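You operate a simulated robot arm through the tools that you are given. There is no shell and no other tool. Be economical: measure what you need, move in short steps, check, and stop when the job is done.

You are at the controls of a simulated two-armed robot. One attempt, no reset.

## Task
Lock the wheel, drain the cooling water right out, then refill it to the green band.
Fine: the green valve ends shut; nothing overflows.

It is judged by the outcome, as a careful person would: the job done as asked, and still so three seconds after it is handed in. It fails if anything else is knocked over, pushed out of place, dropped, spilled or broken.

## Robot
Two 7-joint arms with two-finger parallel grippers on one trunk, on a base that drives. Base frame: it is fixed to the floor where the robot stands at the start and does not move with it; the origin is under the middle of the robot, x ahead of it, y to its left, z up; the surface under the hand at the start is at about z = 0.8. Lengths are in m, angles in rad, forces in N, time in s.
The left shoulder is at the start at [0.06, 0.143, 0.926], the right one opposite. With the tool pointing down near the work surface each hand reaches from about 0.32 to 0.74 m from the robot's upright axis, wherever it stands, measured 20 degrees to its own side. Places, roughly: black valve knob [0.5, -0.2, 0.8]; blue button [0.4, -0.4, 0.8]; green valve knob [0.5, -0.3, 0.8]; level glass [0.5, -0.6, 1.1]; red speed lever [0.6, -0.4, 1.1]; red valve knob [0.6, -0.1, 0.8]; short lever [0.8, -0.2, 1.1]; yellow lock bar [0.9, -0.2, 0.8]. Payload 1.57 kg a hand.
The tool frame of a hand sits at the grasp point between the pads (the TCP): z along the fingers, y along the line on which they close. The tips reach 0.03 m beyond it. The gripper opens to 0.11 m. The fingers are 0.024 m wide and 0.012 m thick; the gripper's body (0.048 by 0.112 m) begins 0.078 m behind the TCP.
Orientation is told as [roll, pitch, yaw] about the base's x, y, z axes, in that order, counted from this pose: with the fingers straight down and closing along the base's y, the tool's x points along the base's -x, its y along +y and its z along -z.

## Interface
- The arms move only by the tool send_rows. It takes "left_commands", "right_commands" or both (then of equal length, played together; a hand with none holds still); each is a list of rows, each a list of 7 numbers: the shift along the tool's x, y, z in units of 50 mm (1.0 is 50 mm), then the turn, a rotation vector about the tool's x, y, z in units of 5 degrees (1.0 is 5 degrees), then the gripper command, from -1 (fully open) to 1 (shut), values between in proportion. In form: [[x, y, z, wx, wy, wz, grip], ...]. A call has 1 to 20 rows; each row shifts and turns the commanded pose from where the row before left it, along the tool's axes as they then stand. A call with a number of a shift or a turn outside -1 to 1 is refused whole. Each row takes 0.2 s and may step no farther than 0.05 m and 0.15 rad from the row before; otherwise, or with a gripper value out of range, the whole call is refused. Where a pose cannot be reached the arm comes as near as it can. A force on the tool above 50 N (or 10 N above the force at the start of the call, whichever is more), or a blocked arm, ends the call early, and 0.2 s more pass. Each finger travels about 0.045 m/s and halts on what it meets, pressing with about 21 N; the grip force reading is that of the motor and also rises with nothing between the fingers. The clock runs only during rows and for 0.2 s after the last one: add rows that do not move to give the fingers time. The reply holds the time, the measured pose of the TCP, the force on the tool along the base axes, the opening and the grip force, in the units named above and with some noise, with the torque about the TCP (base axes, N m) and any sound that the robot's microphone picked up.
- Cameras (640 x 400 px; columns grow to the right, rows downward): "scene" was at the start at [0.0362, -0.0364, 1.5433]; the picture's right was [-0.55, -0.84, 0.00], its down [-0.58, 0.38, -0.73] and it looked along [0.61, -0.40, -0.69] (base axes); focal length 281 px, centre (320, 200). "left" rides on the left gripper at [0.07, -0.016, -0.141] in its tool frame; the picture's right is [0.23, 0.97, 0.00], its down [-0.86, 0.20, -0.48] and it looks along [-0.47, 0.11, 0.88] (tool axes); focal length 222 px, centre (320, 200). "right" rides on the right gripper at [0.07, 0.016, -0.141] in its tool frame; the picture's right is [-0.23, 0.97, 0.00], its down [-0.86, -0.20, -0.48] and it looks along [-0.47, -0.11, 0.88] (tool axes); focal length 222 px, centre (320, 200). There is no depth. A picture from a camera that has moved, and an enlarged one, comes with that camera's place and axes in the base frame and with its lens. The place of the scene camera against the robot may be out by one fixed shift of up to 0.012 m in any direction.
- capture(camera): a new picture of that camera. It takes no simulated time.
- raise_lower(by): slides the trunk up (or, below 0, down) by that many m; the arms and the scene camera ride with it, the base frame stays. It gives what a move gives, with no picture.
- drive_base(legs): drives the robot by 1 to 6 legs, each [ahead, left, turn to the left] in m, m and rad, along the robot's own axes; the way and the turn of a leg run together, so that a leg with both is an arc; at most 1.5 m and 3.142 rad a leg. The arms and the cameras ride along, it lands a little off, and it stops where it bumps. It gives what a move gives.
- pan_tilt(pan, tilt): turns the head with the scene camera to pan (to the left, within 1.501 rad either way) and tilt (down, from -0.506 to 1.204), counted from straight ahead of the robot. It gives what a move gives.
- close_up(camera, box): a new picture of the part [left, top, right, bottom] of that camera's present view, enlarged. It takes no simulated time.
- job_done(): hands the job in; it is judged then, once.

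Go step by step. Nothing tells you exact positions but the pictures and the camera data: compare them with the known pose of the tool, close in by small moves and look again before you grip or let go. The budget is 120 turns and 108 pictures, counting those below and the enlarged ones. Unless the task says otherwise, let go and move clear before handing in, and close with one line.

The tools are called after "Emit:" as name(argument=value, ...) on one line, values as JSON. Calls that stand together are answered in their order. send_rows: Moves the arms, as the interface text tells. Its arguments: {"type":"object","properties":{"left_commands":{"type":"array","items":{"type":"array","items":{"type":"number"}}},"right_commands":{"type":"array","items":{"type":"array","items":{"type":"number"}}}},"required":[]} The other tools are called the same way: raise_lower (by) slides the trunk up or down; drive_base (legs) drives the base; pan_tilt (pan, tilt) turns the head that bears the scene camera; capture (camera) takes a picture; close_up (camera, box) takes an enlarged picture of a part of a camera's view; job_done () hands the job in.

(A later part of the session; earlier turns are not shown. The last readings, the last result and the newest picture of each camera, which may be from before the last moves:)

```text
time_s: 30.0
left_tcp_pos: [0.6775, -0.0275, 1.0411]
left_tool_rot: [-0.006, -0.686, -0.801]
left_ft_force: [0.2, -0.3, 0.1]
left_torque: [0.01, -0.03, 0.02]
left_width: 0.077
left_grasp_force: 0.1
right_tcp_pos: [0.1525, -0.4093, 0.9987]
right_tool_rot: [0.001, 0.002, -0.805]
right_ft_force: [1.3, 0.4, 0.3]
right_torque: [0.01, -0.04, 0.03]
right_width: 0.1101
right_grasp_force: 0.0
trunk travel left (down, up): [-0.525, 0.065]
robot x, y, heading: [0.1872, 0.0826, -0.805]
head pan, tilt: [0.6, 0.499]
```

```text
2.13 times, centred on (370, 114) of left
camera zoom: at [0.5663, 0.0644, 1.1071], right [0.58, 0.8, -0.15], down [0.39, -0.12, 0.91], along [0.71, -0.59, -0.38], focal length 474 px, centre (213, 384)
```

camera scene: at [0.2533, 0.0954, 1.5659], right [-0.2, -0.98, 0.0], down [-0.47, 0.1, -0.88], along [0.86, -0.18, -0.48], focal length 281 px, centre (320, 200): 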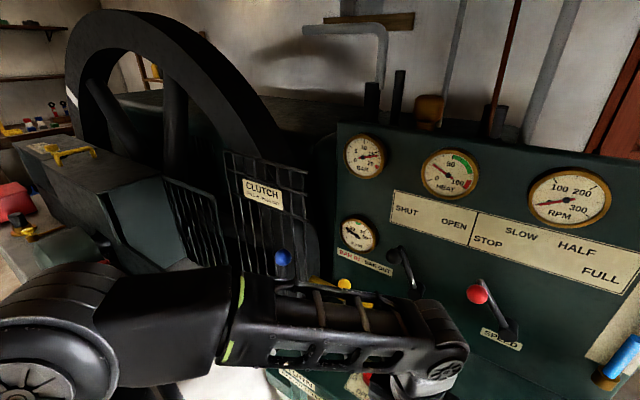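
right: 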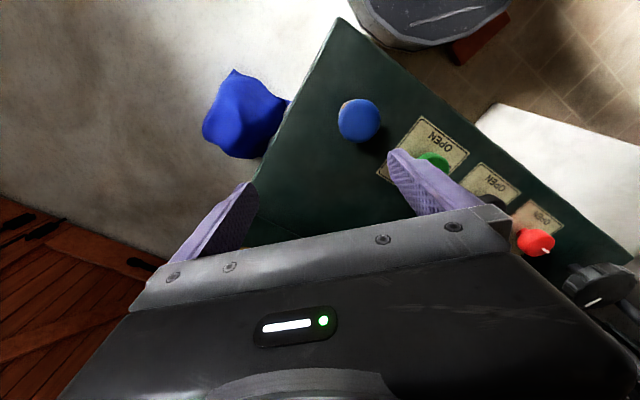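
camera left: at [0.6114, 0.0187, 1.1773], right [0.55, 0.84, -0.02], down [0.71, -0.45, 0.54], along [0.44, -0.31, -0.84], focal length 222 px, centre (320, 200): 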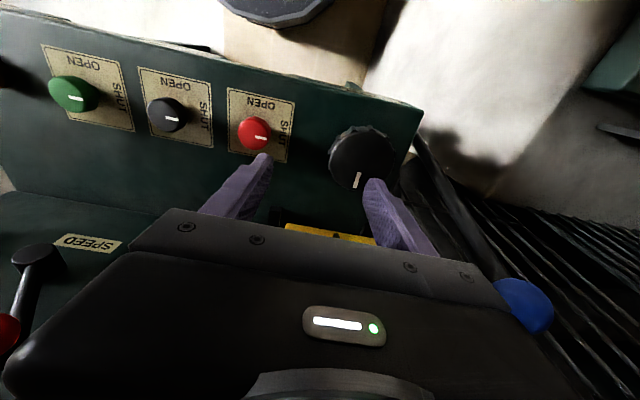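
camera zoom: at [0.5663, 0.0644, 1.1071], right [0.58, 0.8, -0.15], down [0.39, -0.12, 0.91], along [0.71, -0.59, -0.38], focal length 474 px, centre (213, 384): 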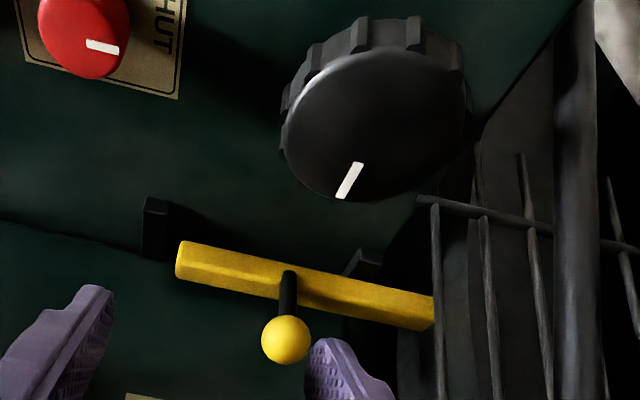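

The bar end now reaches past the guard to the wheel, the ball travelled about 0.07 m to BAR IN, and it hit a hard stop. I take the wheel as locked. Next is the green DRAIN valve, so I'll bring the right hand above it.

Emit:
send_rows(right_commands=[[-0.366, 0.81, 0, 0, 0, 0, -0.4], [-0.366, 0.81, 0, 0, 0, 0, -0.4], [-0.366, 0.81, 0, 0, 0, 0, -0.4], [-0.366, 0.81, 0, 0, 0, 0, -0.4], [-0.366, 0.81, 0, 0, 0, 0, -0.4], [-0.366, 0.81, 0, 0, 0, 0, -0.4], [-0.366, 0.81, 0, 0, 0, 0, -0.4]])

Emit:
pan_tilt(pan=-0.1, tilt=0.8)

Emit:
capture(camera="right")

Emit:
capture(camera="scene")

```text
time_s: 31.6
left_tcp_pos: [0.6784, -0.0277, 1.0403]
left_tool_rot: [-0.008, -0.685, -0.802]
left_ft_force: [0.7, 0.7, -0.1]
left_torque: [0.02, 0.02, -0.01]
left_width: 0.0771
left_grasp_force: 0.0
right_tcp_pos: [0.4456, -0.3045, 0.9982]
right_tool_rot: [0.0, 0.0, -0.804]
right_ft_force: [-0.5, 0.3, 0.2]
right_torque: [-0.02, -0.01, 0.01]
right_width: 0.0771
right_grasp_force: 0.1
trunk travel left (down, up): [-0.525, 0.065]
robot x, y, heading: [0.1866, 0.0867, -0.802]
head pan, tilt: [0.6, 0.499]
```

```text
time_s: 32.6
left_tcp_pos: [0.6781, -0.0292, 1.0404]
left_tool_rot: [-0.006, -0.685, -0.803]
left_ft_force: [1.0, -1.3, 0.5]
left_torque: [0.03, 0.04, 0.01]
left_width: 0.0773
left_grasp_force: 0.1
right_tcp_pos: [0.4434, -0.3046, 0.9967]
right_tool_rot: [0.0, -0.001, -0.806]
right_ft_force: [0.3, -0.6, 0.5]
right_torque: [-0.02, 0.01, 0.03]
right_width: 0.0769
right_grasp_force: 0.1
trunk travel left (down, up): [-0.525, 0.065]
robot x, y, heading: [0.1898, 0.0855, -0.805]
head pan, tilt: [-0.099, 0.799]
```

```text
73 pictures are left
camera right: at [0.4079, -0.2436, 1.1391], right [0.86, 0.51, 0.0], down [0.45, -0.75, 0.48], along [0.25, -0.41, -0.88], focal length 222 px, centre (320, 200)
```

right: 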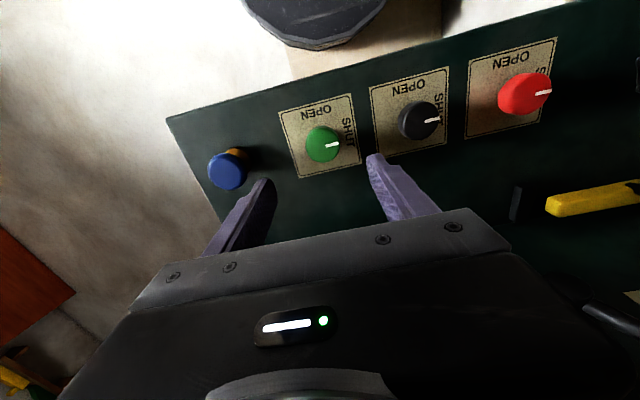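

```text
72 pictures are left
camera scene: at [0.2144, 0.0511, 1.5399], right [-0.78, -0.62, 0.0], down [-0.44, 0.56, -0.7], along [0.43, -0.55, -0.72], focal length 281 px, centre (320, 200)
```

scene: 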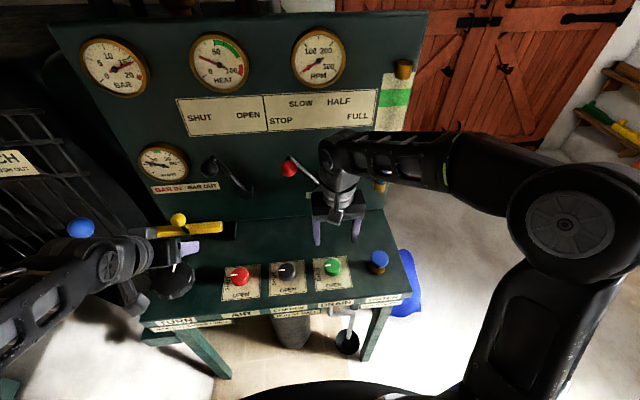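

The green knob is at about [0.451, -0.310] with its top near z 0.83. I'll descend over it.

Emit:
send_rows(right_commands=[[-0.2, 0, 0.7, 0, 0, 0, -0.4], [0, 0, 0.8, 0, 0, 0, -0.4], [0, 0, 0.6, 0, 0, 0, -0.4], [0, 0, 0.5, 0, 0, 0, -0.4]])

Emit:
capture(camera="right")

Emit:
close_up(camera="scene", box=[260, 200, 420, 300])

```text
time_s: 33.6
left_tcp_pos: [0.6783, -0.0283, 1.0413]
left_tool_rot: [-0.008, -0.685, -0.802]
left_ft_force: [0.3, -0.5, -0.3]
left_torque: [0.01, 0.05, 0.0]
left_width: 0.0769
left_grasp_force: 0.0
right_tcp_pos: [0.4507, -0.3105, 0.8682]
right_tool_rot: [0.001, -0.002, -0.803]
right_ft_force: [0.8, -0.4, -0.1]
right_torque: [-0.01, -0.02, -0.05]
right_width: 0.0769
right_grasp_force: 0.0
trunk travel left (down, up): [-0.525, 0.065]
robot x, y, heading: [0.1876, 0.0872, -0.804]
head pan, tilt: [-0.099, 0.799]
```

```text
71 pictures are left
camera right: at [0.4144, -0.2498, 1.0099], right [0.86, 0.51, 0.0], down [0.45, -0.75, 0.48], along [0.25, -0.41, -0.88], focal length 222 px, centre (320, 200)
```

right: 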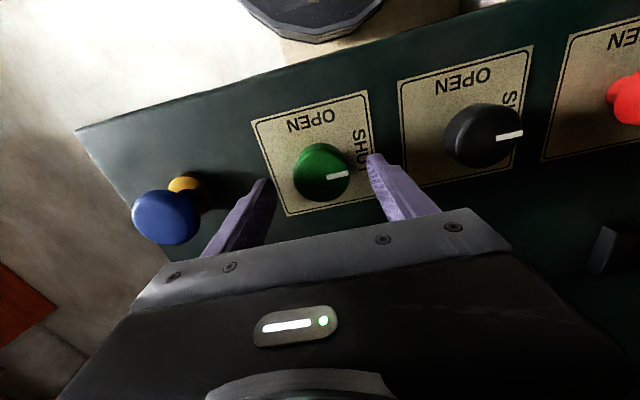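

```text
4.00 times, centred on (340, 250) of scene
camera zoom: at [0.2146, 0.0509, 1.5399], right [-0.79, -0.62, 0.0], down [-0.44, 0.56, -0.7], along [0.43, -0.55, -0.72], focal length 1122 px, centre (240, 0)
```

zoom: 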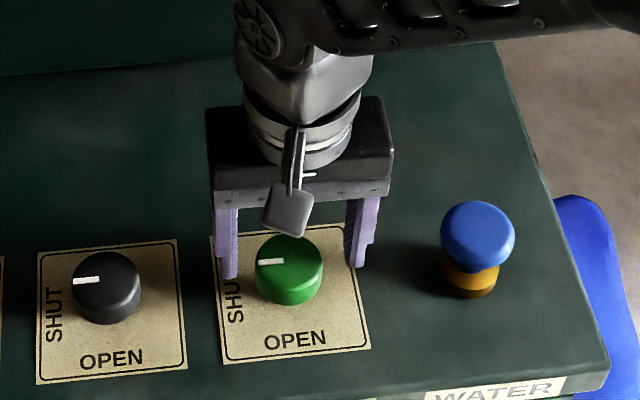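

The hand is well centred. I'll make small corrections, go down, grip and feel.

Emit:
send_rows(right_commands=[[0.09, 0.05, 0.26, 0, 0, 0, -0.4], [0, 0, 0.26, 0, 0, 0, -0.4], [0, 0, 0, 0, 0, 0, 1], [0, 0, 0, 0, 0, 0, 1], [0, 0, 0, 0, 0, 0, 1]])

Emit:
capture(camera="right")

```text
time_s: 34.9
left_tcp_pos: [0.6777, -0.0296, 1.0405]
left_tool_rot: [-0.004, -0.682, -0.803]
left_ft_force: [-0.3, 0.0, -0.4]
left_torque: [0.0, 0.01, 0.01]
left_width: 0.0771
left_grasp_force: 0.1
right_tcp_pos: [0.4493, -0.3075, 0.843]
right_tool_rot: [-0.001, 0.0, -0.808]
right_ft_force: [-5.2, -6.6, 1.3]
right_torque: [-0.31, 0.25, -0.03]
right_width: 0.0478
right_grasp_force: 24.3
trunk travel left (down, up): [-0.525, 0.065]
robot x, y, heading: [0.1888, 0.0856, -0.812]
head pan, tilt: [-0.099, 0.799]
```

```text
69 pictures are left
camera right: at [0.4134, -0.2466, 0.9836], right [0.86, 0.51, 0.0], down [0.45, -0.76, 0.48], along [0.24, -0.41, -0.88], focal length 222 px, centre (320, 200)
```

right: 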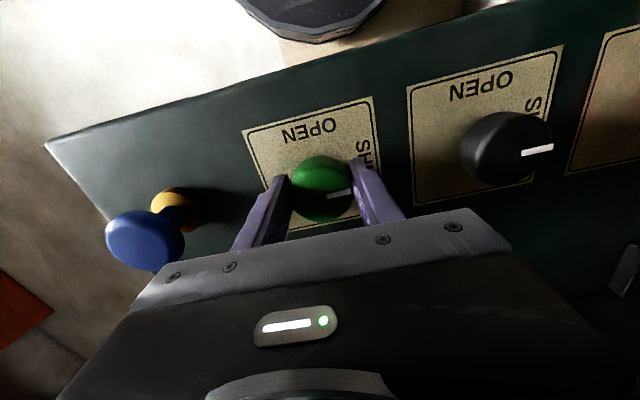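

I have a firm grip on the knob. I'll turn it counter-clockwise from above, toward OPEN, 30° first.

Emit:
send_rows(right_commands=[[0, -0.04, 0, 0, 0, -1, 1], [0, 0, 0, 0, 0, -1, 1], [0, 0, 0, 0, 0, -1, 1], [0, 0, 0, 0, 0, -1, 1], [0, 0, 0, 0, 0, -1, 1], [0, 0, 0, 0, 0, -1, 1]])

Emit:
capture(camera="right")

```text
time_s: 36.2
left_tcp_pos: [0.6784, -0.0288, 1.0405]
left_tool_rot: [-0.005, -0.684, -0.802]
left_ft_force: [0.6, 1.4, 0.5]
left_torque: [-0.01, 0.0, -0.02]
left_width: 0.0771
left_grasp_force: 0.0
right_tcp_pos: [0.4476, -0.3106, 0.8432]
right_tool_rot: [0.003, 0.003, -0.28]
right_ft_force: [-8.0, -5.6, -18.3]
right_torque: [-0.31, -0.05, -0.01]
right_width: 0.0476
right_grasp_force: 44.9
trunk travel left (down, up): [-0.525, 0.065]
robot x, y, heading: [0.1885, 0.0841, -0.8]
head pan, tilt: [-0.099, 0.799]
```

```text
68 pictures are left
camera right: at [0.387, -0.2751, 0.9839], right [0.49, 0.87, 0.0], down [0.77, -0.43, 0.47], along [0.41, -0.23, -0.88], focal length 222 px, centre (320, 200)
```

right: 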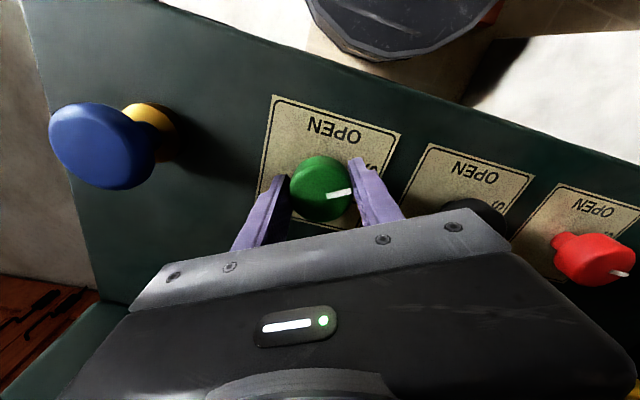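

The knob turns with the grip. I'll turn the remaining 60°.

Emit:
send_rows(right_commands=[[0, 0, 0.03, 0, 0, -1, 1], [0, 0, 0, 0, 0, -1, 1], [0, 0, 0, 0, 0, -1, 1], [0, 0, 0, 0, 0, -1, 1], [0, 0, 0, 0, 0, -1, 1], [0, 0, 0, 0, 0, -1, 1], [0, 0, 0, 0, 0, -1, 1], [0, 0, 0, 0, 0, -1, 1], [0, 0, 0, 0, 0, -1, 1], [0, 0, 0, 0, 0, -1, 1], [0, 0, 0, 0, 0, -1, 1], [0, 0, 0, 0, 0, -1, 1]])

Emit:
capture(camera="right")

Emit:
capture(camera="scene")

```text
time_s: 38.9
left_tcp_pos: [0.6781, -0.0312, 1.0415]
left_tool_rot: [-0.003, -0.683, -0.805]
left_ft_force: [-0.5, 0.7, 0.1]
left_torque: [0.0, 0.01, 0.01]
left_width: 0.077
left_grasp_force: 0.2
right_tcp_pos: [0.4499, -0.3131, 0.8424]
right_tool_rot: [-0.005, 0.001, 0.766]
right_ft_force: [-8.2, -34.8, 16.7]
right_torque: [-0.38, -0.42, -0.45]
right_width: 0.0474
right_grasp_force: 45.1
trunk travel left (down, up): [-0.525, 0.065]
robot x, y, heading: [0.185, 0.0849, -0.802]
head pan, tilt: [-0.099, 0.799]
```

```text
67 pictures are left
camera right: at [0.3878, -0.3487, 0.9834], right [-0.51, 0.86, 0.0], down [0.75, 0.45, 0.48], along [0.41, 0.24, -0.88], focal length 222 px, centre (320, 200)
```

right: 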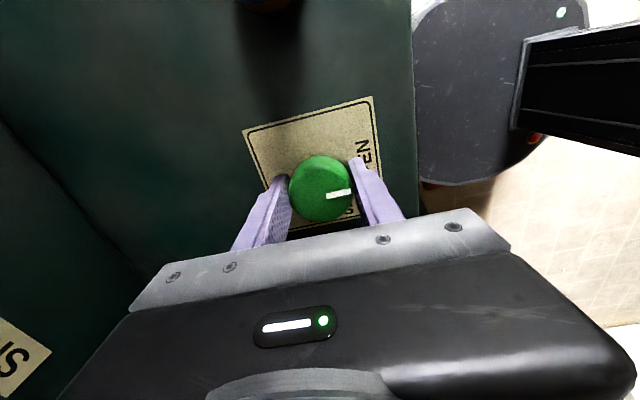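

```text
66 pictures are left
camera scene: at [0.2126, 0.0479, 1.54], right [-0.79, -0.62, 0.0], down [-0.44, 0.56, -0.7], along [0.43, -0.55, -0.72], focal length 281 px, centre (320, 200)
```

scene: 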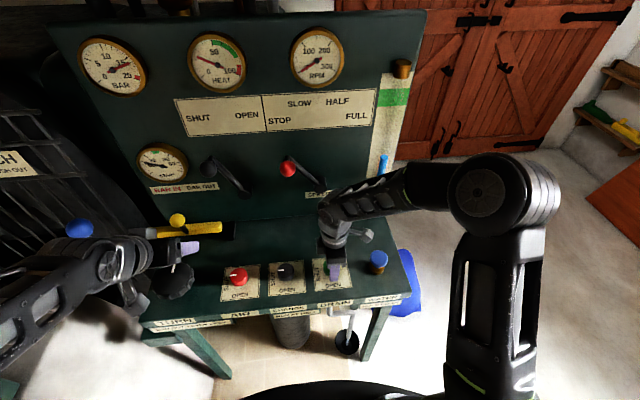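

The indicator points to OPEN. I'll release the knob, lift a little, and watch the glass drain.

Emit:
send_rows(right_commands=[[0, 0, 0, 0, 0, 0, -0.4], [0, 0, 0, 0, 0, 0, -0.4], [0, 0, 0, 0, 0, 0, -0.4], [0, 0, -0.6, 0, 0, 0, -0.4], [0, 0, -0.6, 0, 0, 0, -0.4]])

Emit:
capture(camera="scene")

Emit:
capture(camera="right")

```text
time_s: 40.0
left_tcp_pos: [0.6775, -0.0269, 1.0409]
left_tool_rot: [-0.005, -0.683, -0.805]
left_ft_force: [-0.5, 0.7, 0.6]
left_torque: [0.02, -0.01, 0.0]
left_width: 0.077
left_grasp_force: 0.0
right_tcp_pos: [0.4494, -0.3086, 0.9027]
right_tool_rot: [0.003, 0.001, 0.768]
right_ft_force: [-0.2, 0.1, 0.4]
right_torque: [0.01, -0.02, -0.01]
right_width: 0.077
right_grasp_force: 0.1
trunk travel left (down, up): [-0.525, 0.065]
robot x, y, heading: [0.1874, 0.0845, -0.802]
head pan, tilt: [-0.099, 0.799]
```

```text
65 pictures are left
camera scene: at [0.214, 0.0511, 1.5399], right [-0.79, -0.62, 0.0], down [-0.44, 0.56, -0.7], along [0.43, -0.55, -0.72], focal length 281 px, centre (320, 200)
```

scene: 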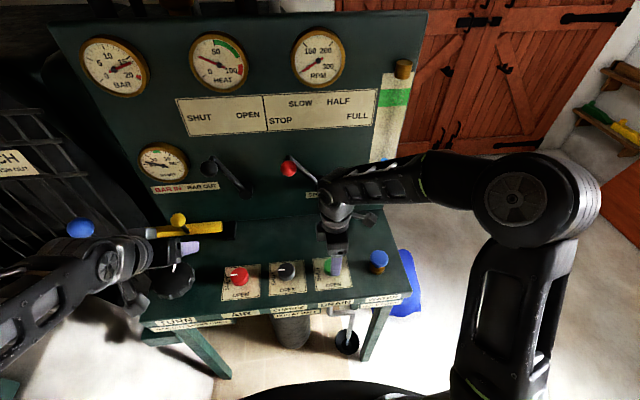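

```text
64 pictures are left
camera right: at [0.3885, -0.3461, 1.0438], right [-0.51, 0.86, 0.0], down [0.75, 0.45, 0.48], along [0.41, 0.25, -0.88], focal length 222 px, centre (320, 200)
```

right: 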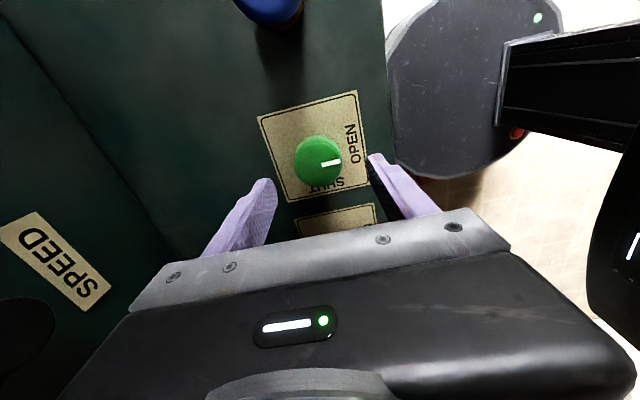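

The forearm hides the glass bottom. I'll pull the hand back toward me.

Emit:
send_rows(right_commands=[[0, 0.6, 0, 0, 0, 0, -0.4], [0, 0.6, 0, 0, 0, 0, -0.4], [0, 0.6, 0, 0, 0, 0, -0.4], [0, 0.5, 0, 0, 0, 0, -0.4]])

Emit:
capture(camera="scene")

```text
time_s: 41.0
left_tcp_pos: [0.6781, -0.0277, 1.0412]
left_tool_rot: [-0.004, -0.684, -0.803]
left_ft_force: [-0.1, -1.0, -0.2]
left_torque: [0.02, 0.01, 0.03]
left_width: 0.077
left_grasp_force: 0.1
right_tcp_pos: [0.3681, -0.2264, 0.9029]
right_tool_rot: [0.001, -0.001, 0.767]
right_ft_force: [0.1, 0.3, -0.6]
right_torque: [-0.01, -0.01, -0.01]
right_width: 0.0769
right_grasp_force: 0.0
trunk travel left (down, up): [-0.525, 0.065]
robot x, y, heading: [0.1867, 0.0856, -0.801]
head pan, tilt: [-0.099, 0.799]
```

```text
63 pictures are left
camera scene: at [0.2139, 0.0513, 1.5399], right [-0.79, -0.62, 0.0], down [-0.44, 0.56, -0.7], along [0.43, -0.55, -0.72], focal length 281 px, centre (320, 200)
```

scene: 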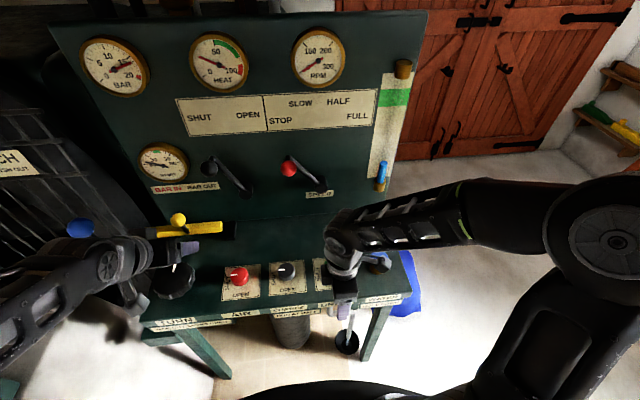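

The whole glass is visible now. I'll zoom in, then wait and watch.

Emit:
close_up(camera="scene", box=[320, 50, 480, 200])

Emit:
send_rows(right_commands=[[0, 0, 0, 0, 0, 0, -0.4], [0, 0, 0, 0, 0, 0, -0.4], [0, 0, 0, 0, 0, 0, -0.4], [0, 0, 0, 0, 0, 0, -0.4], [0, 0, 0, 0, 0, 0, -0.4], [0, 0, 0, 0, 0, 0, -0.4], [0, 0, 0, 0, 0, 0, -0.4], [0, 0, 0, 0, 0, 0, -0.4], [0, 0, 0, 0, 0, 0, -0.4], [0, 0, 0, 0, 0, 0, -0.4]])

Emit:
close_up(camera="scene", box=[320, 50, 480, 200])

```text
2.67 times, centred on (400, 125) of scene
camera zoom: at [0.2139, 0.0513, 1.5399], right [-0.79, -0.62, 0.0], down [-0.44, 0.56, -0.7], along [0.43, -0.55, -0.72], focal length 748 px, centre (107, 400)
```

zoom: 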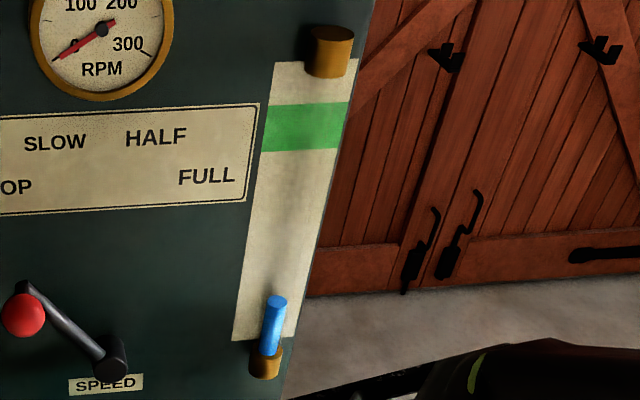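

```text
time_s: 43.2
left_tcp_pos: [0.6779, -0.0274, 1.0404]
left_tool_rot: [-0.005, -0.682, -0.804]
left_ft_force: [-0.3, -0.3, 0.5]
left_torque: [-0.01, 0.01, 0.0]
left_width: 0.0771
left_grasp_force: 0.0
right_tcp_pos: [0.371, -0.2262, 0.9032]
right_tool_rot: [0.001, 0.001, 0.765]
right_ft_force: [0.1, 0.6, -0.5]
right_torque: [0.01, 0.01, 0.02]
right_width: 0.0772
right_grasp_force: 0.0
trunk travel left (down, up): [-0.525, 0.065]
robot x, y, heading: [0.188, 0.0881, -0.809]
head pan, tilt: [-0.099, 0.799]
```

```text
2.67 times, centred on (400, 125) of scene
camera zoom: at [0.2143, 0.051, 1.5399], right [-0.79, -0.62, 0.0], down [-0.44, 0.56, -0.7], along [0.43, -0.55, -0.72], focal length 748 px, centre (107, 400)
```

zoom: 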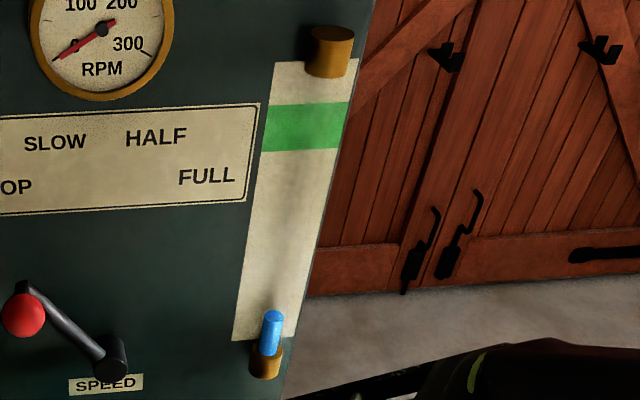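

It is draining at about 7 px/s. I'll wait about 6 s more.

Emit:
send_rows(right_commands=[[0, 0, 0, 0, 0, 0, -0.4], [0, 0, 0, 0, 0, 0, -0.4], [0, 0, 0, 0, 0, 0, -0.4], [0, 0, 0, 0, 0, 0, -0.4], [0, 0, 0, 0, 0, 0, -0.4], [0, 0, 0, 0, 0, 0, -0.4], [0, 0, 0, 0, 0, 0, -0.4], [0, 0, 0, 0, 0, 0, -0.4], [0, 0, 0, 0, 0, 0, -0.4], [0, 0, 0, 0, 0, 0, -0.4], [0, 0, 0, 0, 0, 0, -0.4], [0, 0, 0, 0, 0, 0, -0.4], [0, 0, 0, 0, 0, 0, -0.4], [0, 0, 0, 0, 0, 0, -0.4], [0, 0, 0, 0, 0, 0, -0.4], [0, 0, 0, 0, 0, 0, -0.4], [0, 0, 0, 0, 0, 0, -0.4], [0, 0, 0, 0, 0, 0, -0.4], [0, 0, 0, 0, 0, 0, -0.4], [0, 0, 0, 0, 0, 0, -0.4]])

Emit:
send_rows(right_commands=[[0, 0, 0, 0, 0, 0, -0.4], [0, 0, 0, 0, 0, 0, -0.4], [0, 0, 0, 0, 0, 0, -0.4], [0, 0, 0, 0, 0, 0, -0.4], [0, 0, 0, 0, 0, 0, -0.4], [0, 0, 0, 0, 0, 0, -0.4], [0, 0, 0, 0, 0, 0, -0.4], [0, 0, 0, 0, 0, 0, -0.4], [0, 0, 0, 0, 0, 0, -0.4], [0, 0, 0, 0, 0, 0, -0.4]])

Emit:
close_up(camera="scene", box=[340, 120, 420, 200])

Emit:
close_up(camera="scene", box=[300, 280, 420, 380])

```text
time_s: 47.5
left_tcp_pos: [0.6787, -0.0285, 1.0414]
left_tool_rot: [-0.005, -0.685, -0.804]
left_ft_force: [-0.3, -0.3, 0.0]
left_torque: [-0.02, 0.01, -0.01]
left_width: 0.0769
left_grasp_force: 0.2
right_tcp_pos: [0.3693, -0.226, 0.9026]
right_tool_rot: [0.002, -0.001, 0.766]
right_ft_force: [-0.1, 0.5, 0.3]
right_torque: [-0.01, 0.01, 0.0]
right_width: 0.077
right_grasp_force: 0.1
trunk travel left (down, up): [-0.525, 0.065]
robot x, y, heading: [0.1892, 0.0825, -0.804]
head pan, tilt: [-0.099, 0.799]
```

```text
time_s: 49.6
left_tcp_pos: [0.6786, -0.0283, 1.0422]
left_tool_rot: [-0.005, -0.684, -0.802]
left_ft_force: [-0.3, 0.1, 0.7]
left_torque: [-0.01, 0.05, 0.04]
left_width: 0.0771
left_grasp_force: 0.1
right_tcp_pos: [0.37, -0.2262, 0.9026]
right_tool_rot: [0.001, 0.002, 0.767]
right_ft_force: [-0.5, 0.0, 1.2]
right_torque: [0.0, -0.01, 0.0]
right_width: 0.0769
right_grasp_force: 0.0
trunk travel left (down, up): [-0.525, 0.065]
robot x, y, heading: [0.1889, 0.0848, -0.8]
head pan, tilt: [-0.099, 0.799]
```

```text
5.00 times, centred on (380, 160) of scene
camera zoom: at [0.2143, 0.051, 1.5399], right [-0.79, -0.62, 0.0], down [-0.44, 0.56, -0.7], along [0.43, -0.55, -0.72], focal length 1403 px, centre (20, 400)
```

zoom: 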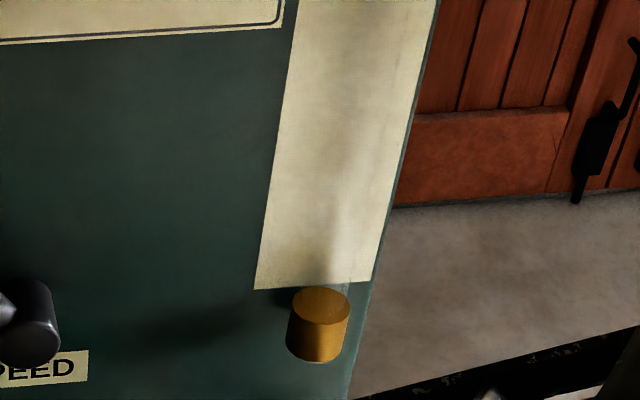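

```text
4.00 times, centred on (360, 330) of scene
camera zoom: at [0.2143, 0.051, 1.5399], right [-0.79, -0.62, 0.0], down [-0.44, 0.56, -0.7], along [0.43, -0.55, -0.72], focal length 1122 px, centre (160, -320)
```

zoom: 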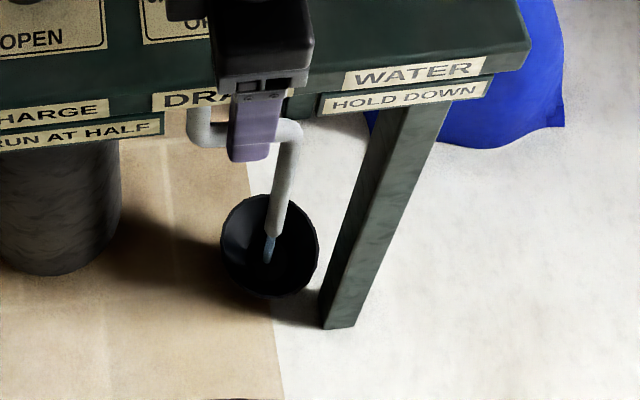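

The glass is empty, but a stream still runs from the drain pipe. I'll wait until it stops.

Emit:
send_rows(right_commands=[[0, 0, 0, 0, 0, 0, -0.4], [0, 0, 0, 0, 0, 0, -0.4], [0, 0, 0, 0, 0, 0, -0.4], [0, 0, 0, 0, 0, 0, -0.4], [0, 0, 0, 0, 0, 0, -0.4], [0, 0, 0, 0, 0, 0, -0.4], [0, 0, 0, 0, 0, 0, -0.4], [0, 0, 0, 0, 0, 0, -0.4], [0, 0, 0, 0, 0, 0, -0.4], [0, 0, 0, 0, 0, 0, -0.4], [0, 0, 0, 0, 0, 0, -0.4], [0, 0, 0, 0, 0, 0, -0.4], [0, 0, 0, 0, 0, 0, -0.4], [0, 0, 0, 0, 0, 0, -0.4], [0, 0, 0, 0, 0, 0, -0.4], [0, 0, 0, 0, 0, 0, -0.4], [0, 0, 0, 0, 0, 0, -0.4], [0, 0, 0, 0, 0, 0, -0.4], [0, 0, 0, 0, 0, 0, -0.4], [0, 0, 0, 0, 0, 0, -0.4]])

Emit:
close_up(camera="scene", box=[320, 310, 380, 360])

```text
time_s: 53.9
left_tcp_pos: [0.6781, -0.0282, 1.0405]
left_tool_rot: [-0.005, -0.684, -0.803]
left_ft_force: [0.3, -0.4, -0.8]
left_torque: [-0.01, -0.02, -0.02]
left_width: 0.0769
left_grasp_force: 0.0
right_tcp_pos: [0.3694, -0.227, 0.9024]
right_tool_rot: [-0.001, -0.001, 0.767]
right_ft_force: [0.4, -0.2, -0.4]
right_torque: [0.01, -0.02, 0.02]
right_width: 0.0769
right_grasp_force: 0.0
trunk travel left (down, up): [-0.525, 0.065]
robot x, y, heading: [0.1882, 0.0849, -0.799]
head pan, tilt: [-0.099, 0.799]
```

```text
8.00 times, centred on (350, 335) of scene
camera zoom: at [0.2143, 0.051, 1.5399], right [-0.79, -0.62, 0.0], down [-0.44, 0.56, -0.7], along [0.43, -0.55, -0.72], focal length 2244 px, centre (80, -880)
```

zoom: 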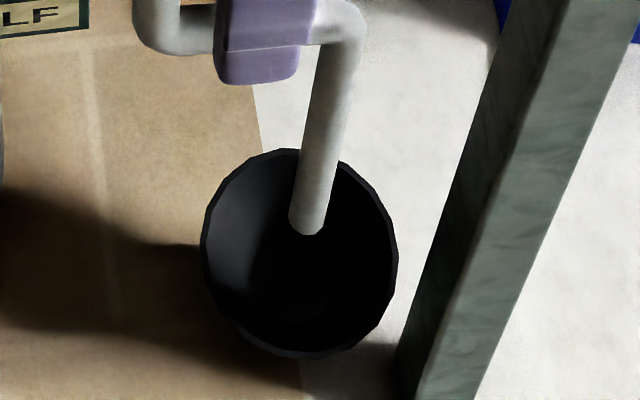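

The stream has stopped, so the water is fully drained. I'll go back over the green knob, grip it and turn it shut.

Emit:
send_rows(right_commands=[[0, -0.6, 0, 0, 0, 0, -0.4], [0, -0.6, 0, 0, 0, 0, -0.4], [0, -0.6, 0, 0, 0, 0, -0.4], [0, -0.5, 0, 0, 0, 0, -0.4], [0, 0, 0.6, 0, 0, 0, -0.4], [0, 0, 0.6, 0, 0, 0, -0.4], [0, 0, 0, 0, 0, 0, -0.4], [0, 0, 0, 0, 0, 0, 1], [0, 0, 0, 0, 0, 0, 1], [0, 0, 0, 0, 0, 0, 1]])

Emit:
capture(camera="right")

```text
time_s: 56.0
left_tcp_pos: [0.679, -0.0283, 1.0408]
left_tool_rot: [-0.004, -0.682, -0.803]
left_ft_force: [-0.1, 0.4, -0.4]
left_torque: [-0.02, 0.04, -0.04]
left_width: 0.0771
left_grasp_force: 0.1
right_tcp_pos: [0.4527, -0.3082, 0.8423]
right_tool_rot: [-0.002, -0.002, 0.766]
right_ft_force: [13.0, -15.2, -6.2]
right_torque: [-0.35, -0.43, 0.04]
right_width: 0.0478
right_grasp_force: 24.3
trunk travel left (down, up): [-0.525, 0.065]
robot x, y, heading: [0.1894, 0.0831, -0.802]
head pan, tilt: [-0.099, 0.799]
```

```text
57 pictures are left
camera right: at [0.3908, -0.3459, 0.9829], right [-0.51, 0.86, 0.0], down [0.75, 0.45, 0.48], along [0.41, 0.24, -0.88], focal length 222 px, centre (320, 200)
```

right: 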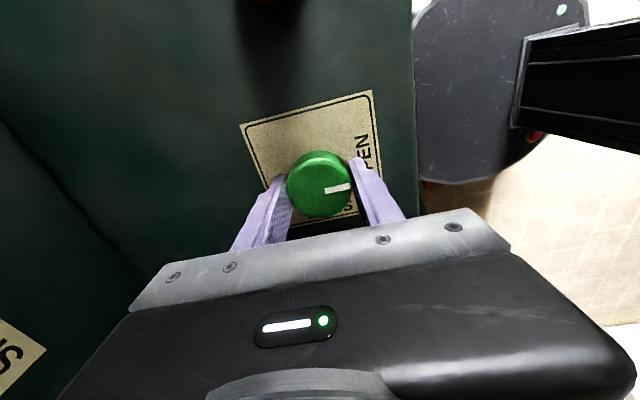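

Gripped. Turning back clockwise to SHUT.

Emit:
send_rows(right_commands=[[0, -0.08, 0, 0, 0, 0.5, 1], [0, 0, 0, 0, 0, 1, 1], [0, 0, 0, 0, 0, 1, 1], [0, 0, 0, 0, 0, 1, 1], [0, 0, 0, 0, 0, 1, 1], [0, 0, 0, 0, 0, 1, 1], [0, 0, 0, 0, 0, 1, 1], [0, 0, 0, 0, 0, 1, 1], [0, 0, 0, 0, 0, 1, 1], [0, 0, 0, 0, 0, 1, 1], [0, 0, 0, 0, 0, 1, 1], [0, 0, 0, 0, 0, 1, 1], [0, 0, 0, 0, 0, 1, 1], [0, 0, 0, 0, 0, 1, 1], [0, 0, 0, 0, 0, 1, 1], [0, 0, 0, 0, 0, 1, 1], [0, 0, 0, 0, 0, 1, 1], [0, 0, 0, 0, 0, 1, 1], [0, 0, 0, 0, 0, 1, 1], [0, 0, 0, 0, 0, 0, 1]])

Emit:
capture(camera="right")

```text
time_s: 60.2
left_tcp_pos: [0.6783, -0.0293, 1.0422]
left_tool_rot: [-0.005, -0.684, -0.8]
left_ft_force: [-0.4, 0.7, 0.0]
left_torque: [0.01, -0.03, 0.02]
left_width: 0.077
left_grasp_force: 0.1
right_tcp_pos: [0.452, -0.3108, 0.8415]
right_tool_rot: [0.0, -0.001, -0.848]
right_ft_force: [0.6, -5.9, 5.2]
right_torque: [-0.46, -0.18, 0.8]
right_width: 0.0471
right_grasp_force: 45.7
trunk travel left (down, up): [-0.525, 0.065]
robot x, y, heading: [0.1908, 0.0848, -0.802]
head pan, tilt: [-0.099, 0.799]
```

```text
56 pictures are left
camera right: at [0.4187, -0.248, 0.9832], right [0.88, 0.47, 0.0], down [0.42, -0.77, 0.48], along [0.23, -0.42, -0.88], focal length 222 px, centre (320, 200)
```

right: 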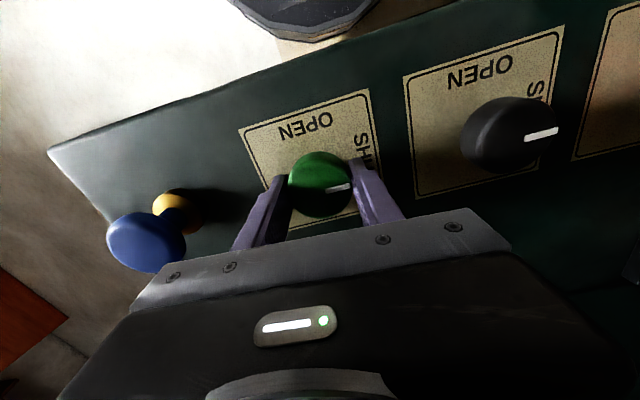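

The torque shows it is at the shut stop. I'll release, lift, and close the fingers for the button.

Emit:
send_rows(right_commands=[[0, 0, 0, 0, 0, 0, -0.4], [0, 0, 0, 0, 0, 0, -0.4], [0, 0, 0, 0, 0, 0, -0.4], [0, 0, -0.8, 0, 0, 0, -0.4], [0, 0, -0.8, 0, 0, -0.6, -0.4], [0, -0.6, -0.4, 0, 0, -0.2, 1], [0, -0.6, 0, 0, 0, 0, 1], [0, -0.6, 0, 0, 0, 0, 1], [0, 0, 0, 0, 0, 0, 1]])

Emit:
capture(camera="right")

Emit:
capture(camera="scene")

```text
time_s: 62.2
left_tcp_pos: [0.6781, -0.0282, 1.0407]
left_tool_rot: [-0.007, -0.684, -0.802]
left_ft_force: [0.7, -0.3, 0.0]
left_torque: [-0.04, -0.02, 0.03]
left_width: 0.0771
left_grasp_force: 0.1
right_tcp_pos: [0.3888, -0.376, 0.9407]
right_tool_rot: [-0.001, 0.001, -0.776]
right_ft_force: [-0.5, -0.2, -0.8]
right_torque: [-0.02, 0.01, -0.02]
right_width: 0.0
right_grasp_force: 6.5
trunk travel left (down, up): [-0.525, 0.065]
robot x, y, heading: [0.1901, 0.0857, -0.806]
head pan, tilt: [-0.099, 0.799]
```

```text
55 pictures are left
camera right: at [0.3515, -0.3162, 1.0829], right [0.84, 0.54, 0.0], down [0.47, -0.74, 0.48], along [0.26, -0.4, -0.88], focal length 222 px, centre (320, 200)
```

right: 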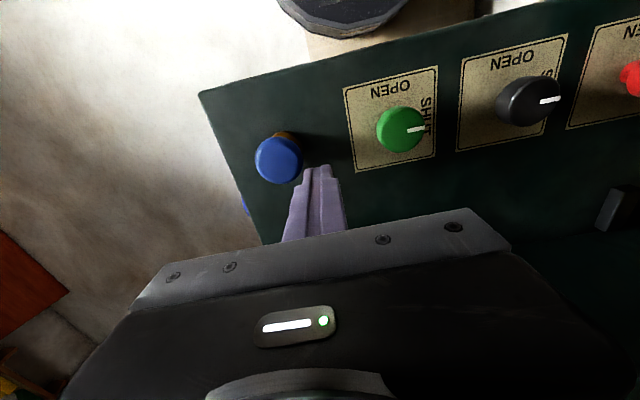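

```text
54 pictures are left
camera scene: at [0.2146, 0.0512, 1.5399], right [-0.79, -0.62, 0.0], down [-0.44, 0.56, -0.7], along [0.43, -0.55, -0.72], focal length 281 px, centre (320, 200)
```

scene: 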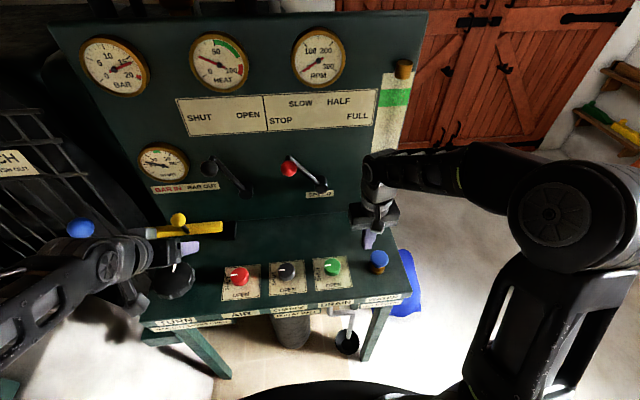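

The green mark is aligned with SHUT, like the black knob's. I'll move the closed fingers over the blue button at about [0.355, -0.402], still above it.

Emit:
send_rows(right_commands=[[0.1, -0.42, 0, 0, 0, 0, 1], [0, -0.42, 0, 0, 0, 0, 1], [0, 0, 0.5, 0, 0, 0, 1], [0, 0, 0, 0, 0, 0, 1]])

Emit:
capture(camera="right")

Emit:
close_up(camera="scene", box=[320, 200, 440, 300])

Emit:
close_up(camera="scene", box=[320, 50, 480, 200])

```text
time_s: 63.2
left_tcp_pos: [0.6778, -0.0284, 1.0408]
left_tool_rot: [-0.006, -0.685, -0.803]
left_ft_force: [-0.3, 0.3, 0.7]
left_torque: [-0.01, 0.01, -0.03]
left_width: 0.0767
left_grasp_force: 0.1
right_tcp_pos: [0.3588, -0.4006, 0.9171]
right_tool_rot: [0.0, 0.0, -0.778]
right_ft_force: [0.4, -1.2, 0.1]
right_torque: [0.0, 0.02, 0.0]
right_width: 0.0001
right_grasp_force: 21.1
trunk travel left (down, up): [-0.525, 0.065]
robot x, y, heading: [0.1896, 0.0858, -0.804]
head pan, tilt: [-0.099, 0.799]
```

```text
53 pictures are left
camera right: at [0.3191, -0.3403, 1.0579], right [0.85, 0.53, 0.0], down [0.47, -0.74, 0.48], along [0.26, -0.4, -0.88], focal length 222 px, centre (320, 200)
```

right: 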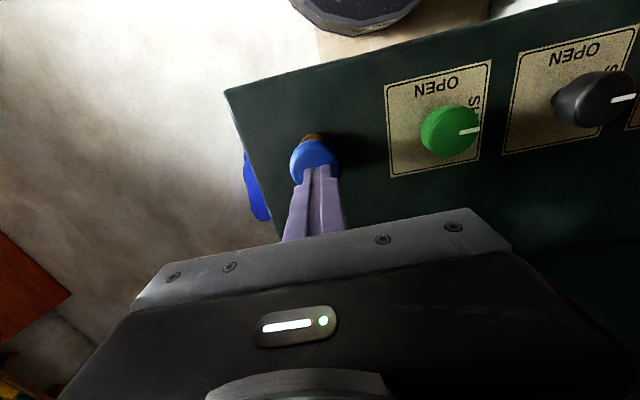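

```text
4.00 times, centred on (380, 250) of scene
camera zoom: at [0.2141, 0.0512, 1.5399], right [-0.79, -0.62, 0.0], down [-0.44, 0.56, -0.7], along [0.43, -0.55, -0.72], focal length 1122 px, centre (80, 0)
```

zoom: 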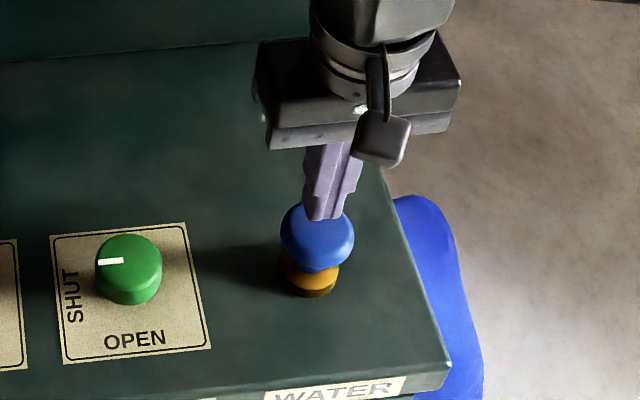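

```text
2.67 times, centred on (400, 125) of scene
camera zoom: at [0.2141, 0.0512, 1.5399], right [-0.79, -0.62, 0.0], down [-0.44, 0.56, -0.7], along [0.43, -0.55, -0.72], focal length 748 px, centre (107, 400)
```

zoom: 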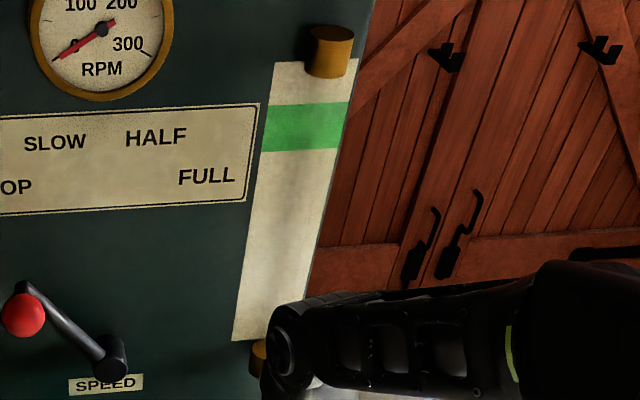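

The fingers are above the button and most of the glass is visible. I'll lower gently until contact.

Emit:
send_rows(right_commands=[[0.08, 0, 0.2, 0, 0, 0, 1], [0, 0, 0.2, 0, 0, 0, 1], [0, 0, 0.15, 0, 0, 0, 1], [0, 0, 0.1, 0, 0, 0, 1]])

Emit:
close_up(camera="scene", box=[320, 200, 440, 300])

```text
time_s: 64.2
left_tcp_pos: [0.6784, -0.0286, 1.0417]
left_tool_rot: [-0.006, -0.684, -0.803]
left_ft_force: [-0.2, -0.1, -0.2]
left_torque: [-0.03, 0.02, 0.03]
left_width: 0.0771
left_grasp_force: 0.0
right_tcp_pos: [0.3531, -0.3988, 0.8835]
right_tool_rot: [0.001, 0.001, -0.776]
right_ft_force: [0.9, 0.7, 1.2]
right_torque: [0.01, -0.05, 0.0]
right_width: 0.0
right_grasp_force: 21.1
trunk travel left (down, up): [-0.525, 0.065]
robot x, y, heading: [0.1898, 0.0847, -0.805]
head pan, tilt: [-0.099, 0.799]
```

```text
4.00 times, centred on (380, 250) of scene
camera zoom: at [0.2144, 0.0513, 1.54], right [-0.79, -0.62, 0.0], down [-0.44, 0.56, -0.7], along [0.43, -0.55, -0.72], focal length 1122 px, centre (80, 0)
```

zoom: 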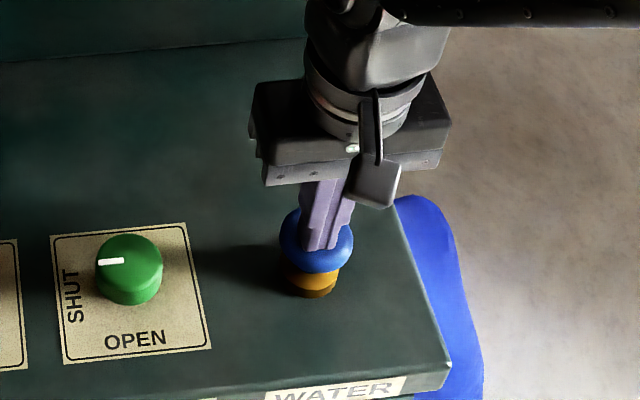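

Emit:
send_rows(right_commands=[[-0.05, 0, 0.06, 0, 0, 0, 1], [0, 0, 0.06, 0, 0, 0, 1], [0, 0, 0.06, 0, 0, 0, 1]])

Emit:
close_up(camera="scene", box=[320, 50, 480, 200])

```text
time_s: 65.0
left_tcp_pos: [0.6775, -0.0272, 1.0418]
left_tool_rot: [-0.006, -0.684, -0.802]
left_ft_force: [0.5, -0.4, -0.3]
left_torque: [0.01, 0.01, 0.01]
left_width: 0.077
left_grasp_force: 0.1
right_tcp_pos: [0.3549, -0.4, 0.8749]
right_tool_rot: [-0.001, -0.002, -0.779]
right_ft_force: [-4.0, 1.9, 12.0]
right_torque: [0.02, 0.09, 0.03]
right_width: 0.0001
right_grasp_force: 20.8
trunk travel left (down, up): [-0.525, 0.065]
robot x, y, heading: [0.1922, 0.0844, -0.797]
head pan, tilt: [-0.099, 0.799]
heard: click
```

```text
2.67 times, centred on (400, 125) of scene
camera zoom: at [0.2134, 0.0522, 1.5402], right [-0.79, -0.62, 0.0], down [-0.44, 0.56, -0.7], along [0.43, -0.55, -0.72], focal length 748 px, centre (107, 400)
```

zoom: 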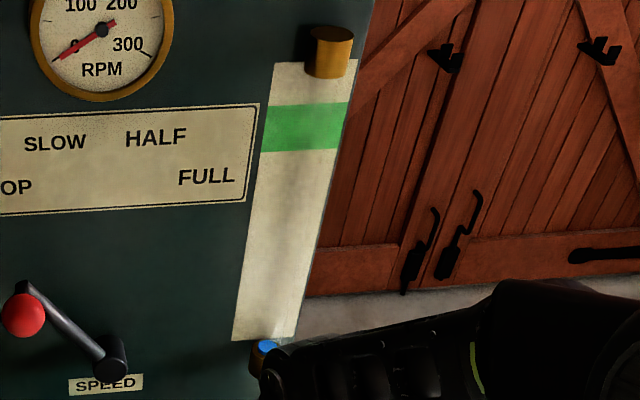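

It clicked and water is entering. I'll hold for 1 s and measure the fill rate.

Emit:
send_rows(right_commands=[[0, 0, 0.03, 0, 0, 0, 1], [0, 0, 0, 0, 0, 0, 1], [0, 0, 0, 0, 0, 0, 1], [0, 0, 0, 0, 0, 0, 1], [0, 0, 0, 0, 0, 0, 1]])

Emit:
close_up(camera="scene", box=[320, 50, 480, 200])

```text
time_s: 66.2
left_tcp_pos: [0.6779, -0.0281, 1.0423]
left_tool_rot: [-0.007, -0.687, -0.803]
left_ft_force: [0.5, 0.5, -0.2]
left_torque: [-0.02, 0.02, 0.04]
left_width: 0.077
left_grasp_force: 0.1
right_tcp_pos: [0.3549, -0.4001, 0.8747]
right_tool_rot: [0.0, -0.006, -0.777]
right_ft_force: [-6.2, -3.3, 34.6]
right_torque: [-0.25, 0.13, -0.01]
right_width: 0.0
right_grasp_force: 20.7
trunk travel left (down, up): [-0.525, 0.065]
robot x, y, heading: [0.1858, 0.0825, -0.799]
head pan, tilt: [-0.099, 0.799]
```

```text
2.67 times, centred on (400, 125) of scene
camera zoom: at [0.2125, 0.0532, 1.5402], right [-0.79, -0.62, 0.0], down [-0.44, 0.56, -0.7], along [0.43, -0.55, -0.72], focal length 748 px, centre (107, 400)
```

zoom: 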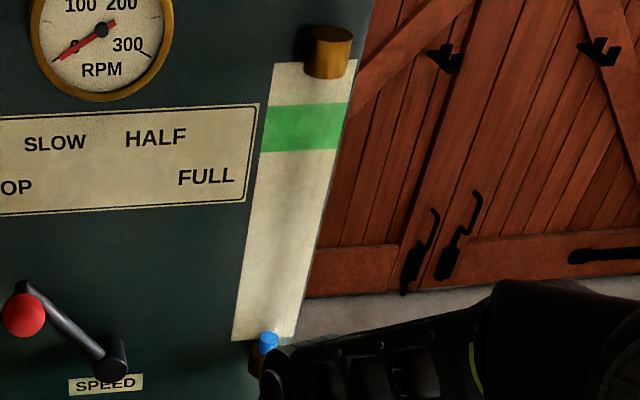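

It fills at about 8 px/s, so it needs roughly 22 to 25 s in total. I'll hold in stages and check.

Emit:
send_rows(right_commands=[[0, 0, 0, 0, 0, 0, 1], [0, 0, 0, 0, 0, 0, 1], [0, 0, 0, 0, 0, 0, 1], [0, 0, 0, 0, 0, 0, 1], [0, 0, 0, 0, 0, 0, 1], [0, 0, 0, 0, 0, 0, 1], [0, 0, 0, 0, 0, 0, 1], [0, 0, 0, 0, 0, 0, 1], [0, 0, 0, 0, 0, 0, 1], [0, 0, 0, 0, 0, 0, 1], [0, 0, 0, 0, 0, 0, 1], [0, 0, 0, 0, 0, 0, 1], [0, 0, 0, 0, 0, 0, 1], [0, 0, 0, 0, 0, 0, 1], [0, 0, 0, 0, 0, 0, 1], [0, 0, 0, 0, 0, 0, 1], [0, 0, 0, 0, 0, 0, 1], [0, 0, 0, 0, 0, 0, 1], [0, 0, 0, 0, 0, 0, 1], [0, 0, 0, 0, 0, 0, 1]])

Emit:
close_up(camera="scene", box=[320, 50, 480, 200])

Emit:
close_up(camera="scene", box=[300, 200, 420, 380])

```text
time_s: 70.5
left_tcp_pos: [0.677, -0.0272, 1.0419]
left_tool_rot: [-0.009, -0.686, -0.802]
left_ft_force: [0.0, 0.5, 0.0]
left_torque: [0.02, 0.02, 0.02]
left_width: 0.0772
left_grasp_force: 0.0
right_tcp_pos: [0.3551, -0.3996, 0.874]
right_tool_rot: [0.0, -0.004, -0.778]
right_ft_force: [-6.5, -8.8, 39.2]
right_torque: [-0.39, 0.16, -0.06]
right_width: 0.0002
right_grasp_force: 20.9
trunk travel left (down, up): [-0.525, 0.065]
robot x, y, heading: [0.1899, 0.0853, -0.804]
head pan, tilt: [-0.099, 0.799]
```

```text
2.67 times, centred on (400, 125) of scene
camera zoom: at [0.2124, 0.0531, 1.5401], right [-0.79, -0.62, 0.0], down [-0.44, 0.56, -0.7], along [0.43, -0.55, -0.72], focal length 748 px, centre (107, 400)
```

zoom: 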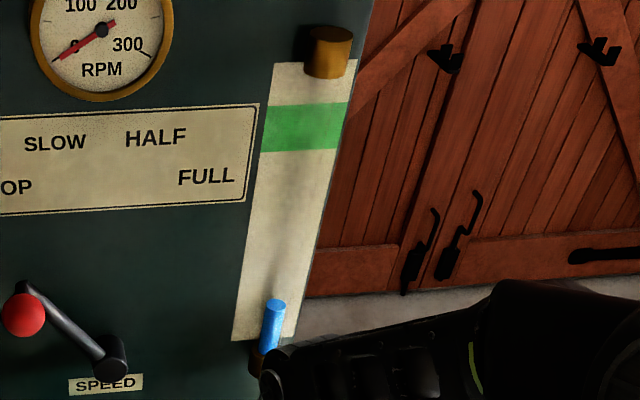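

```text
2.22 times, centred on (360, 290) of scene
camera zoom: at [0.2124, 0.0531, 1.5401], right [-0.79, -0.62, 0.0], down [-0.44, 0.56, -0.7], along [0.43, -0.55, -0.72], focal length 624 px, centre (231, 0)
```

zoom: 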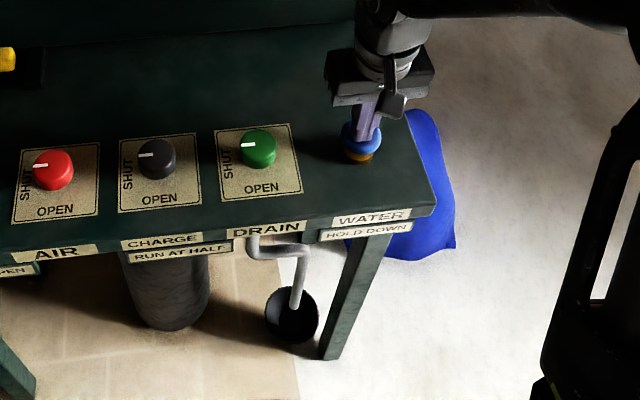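

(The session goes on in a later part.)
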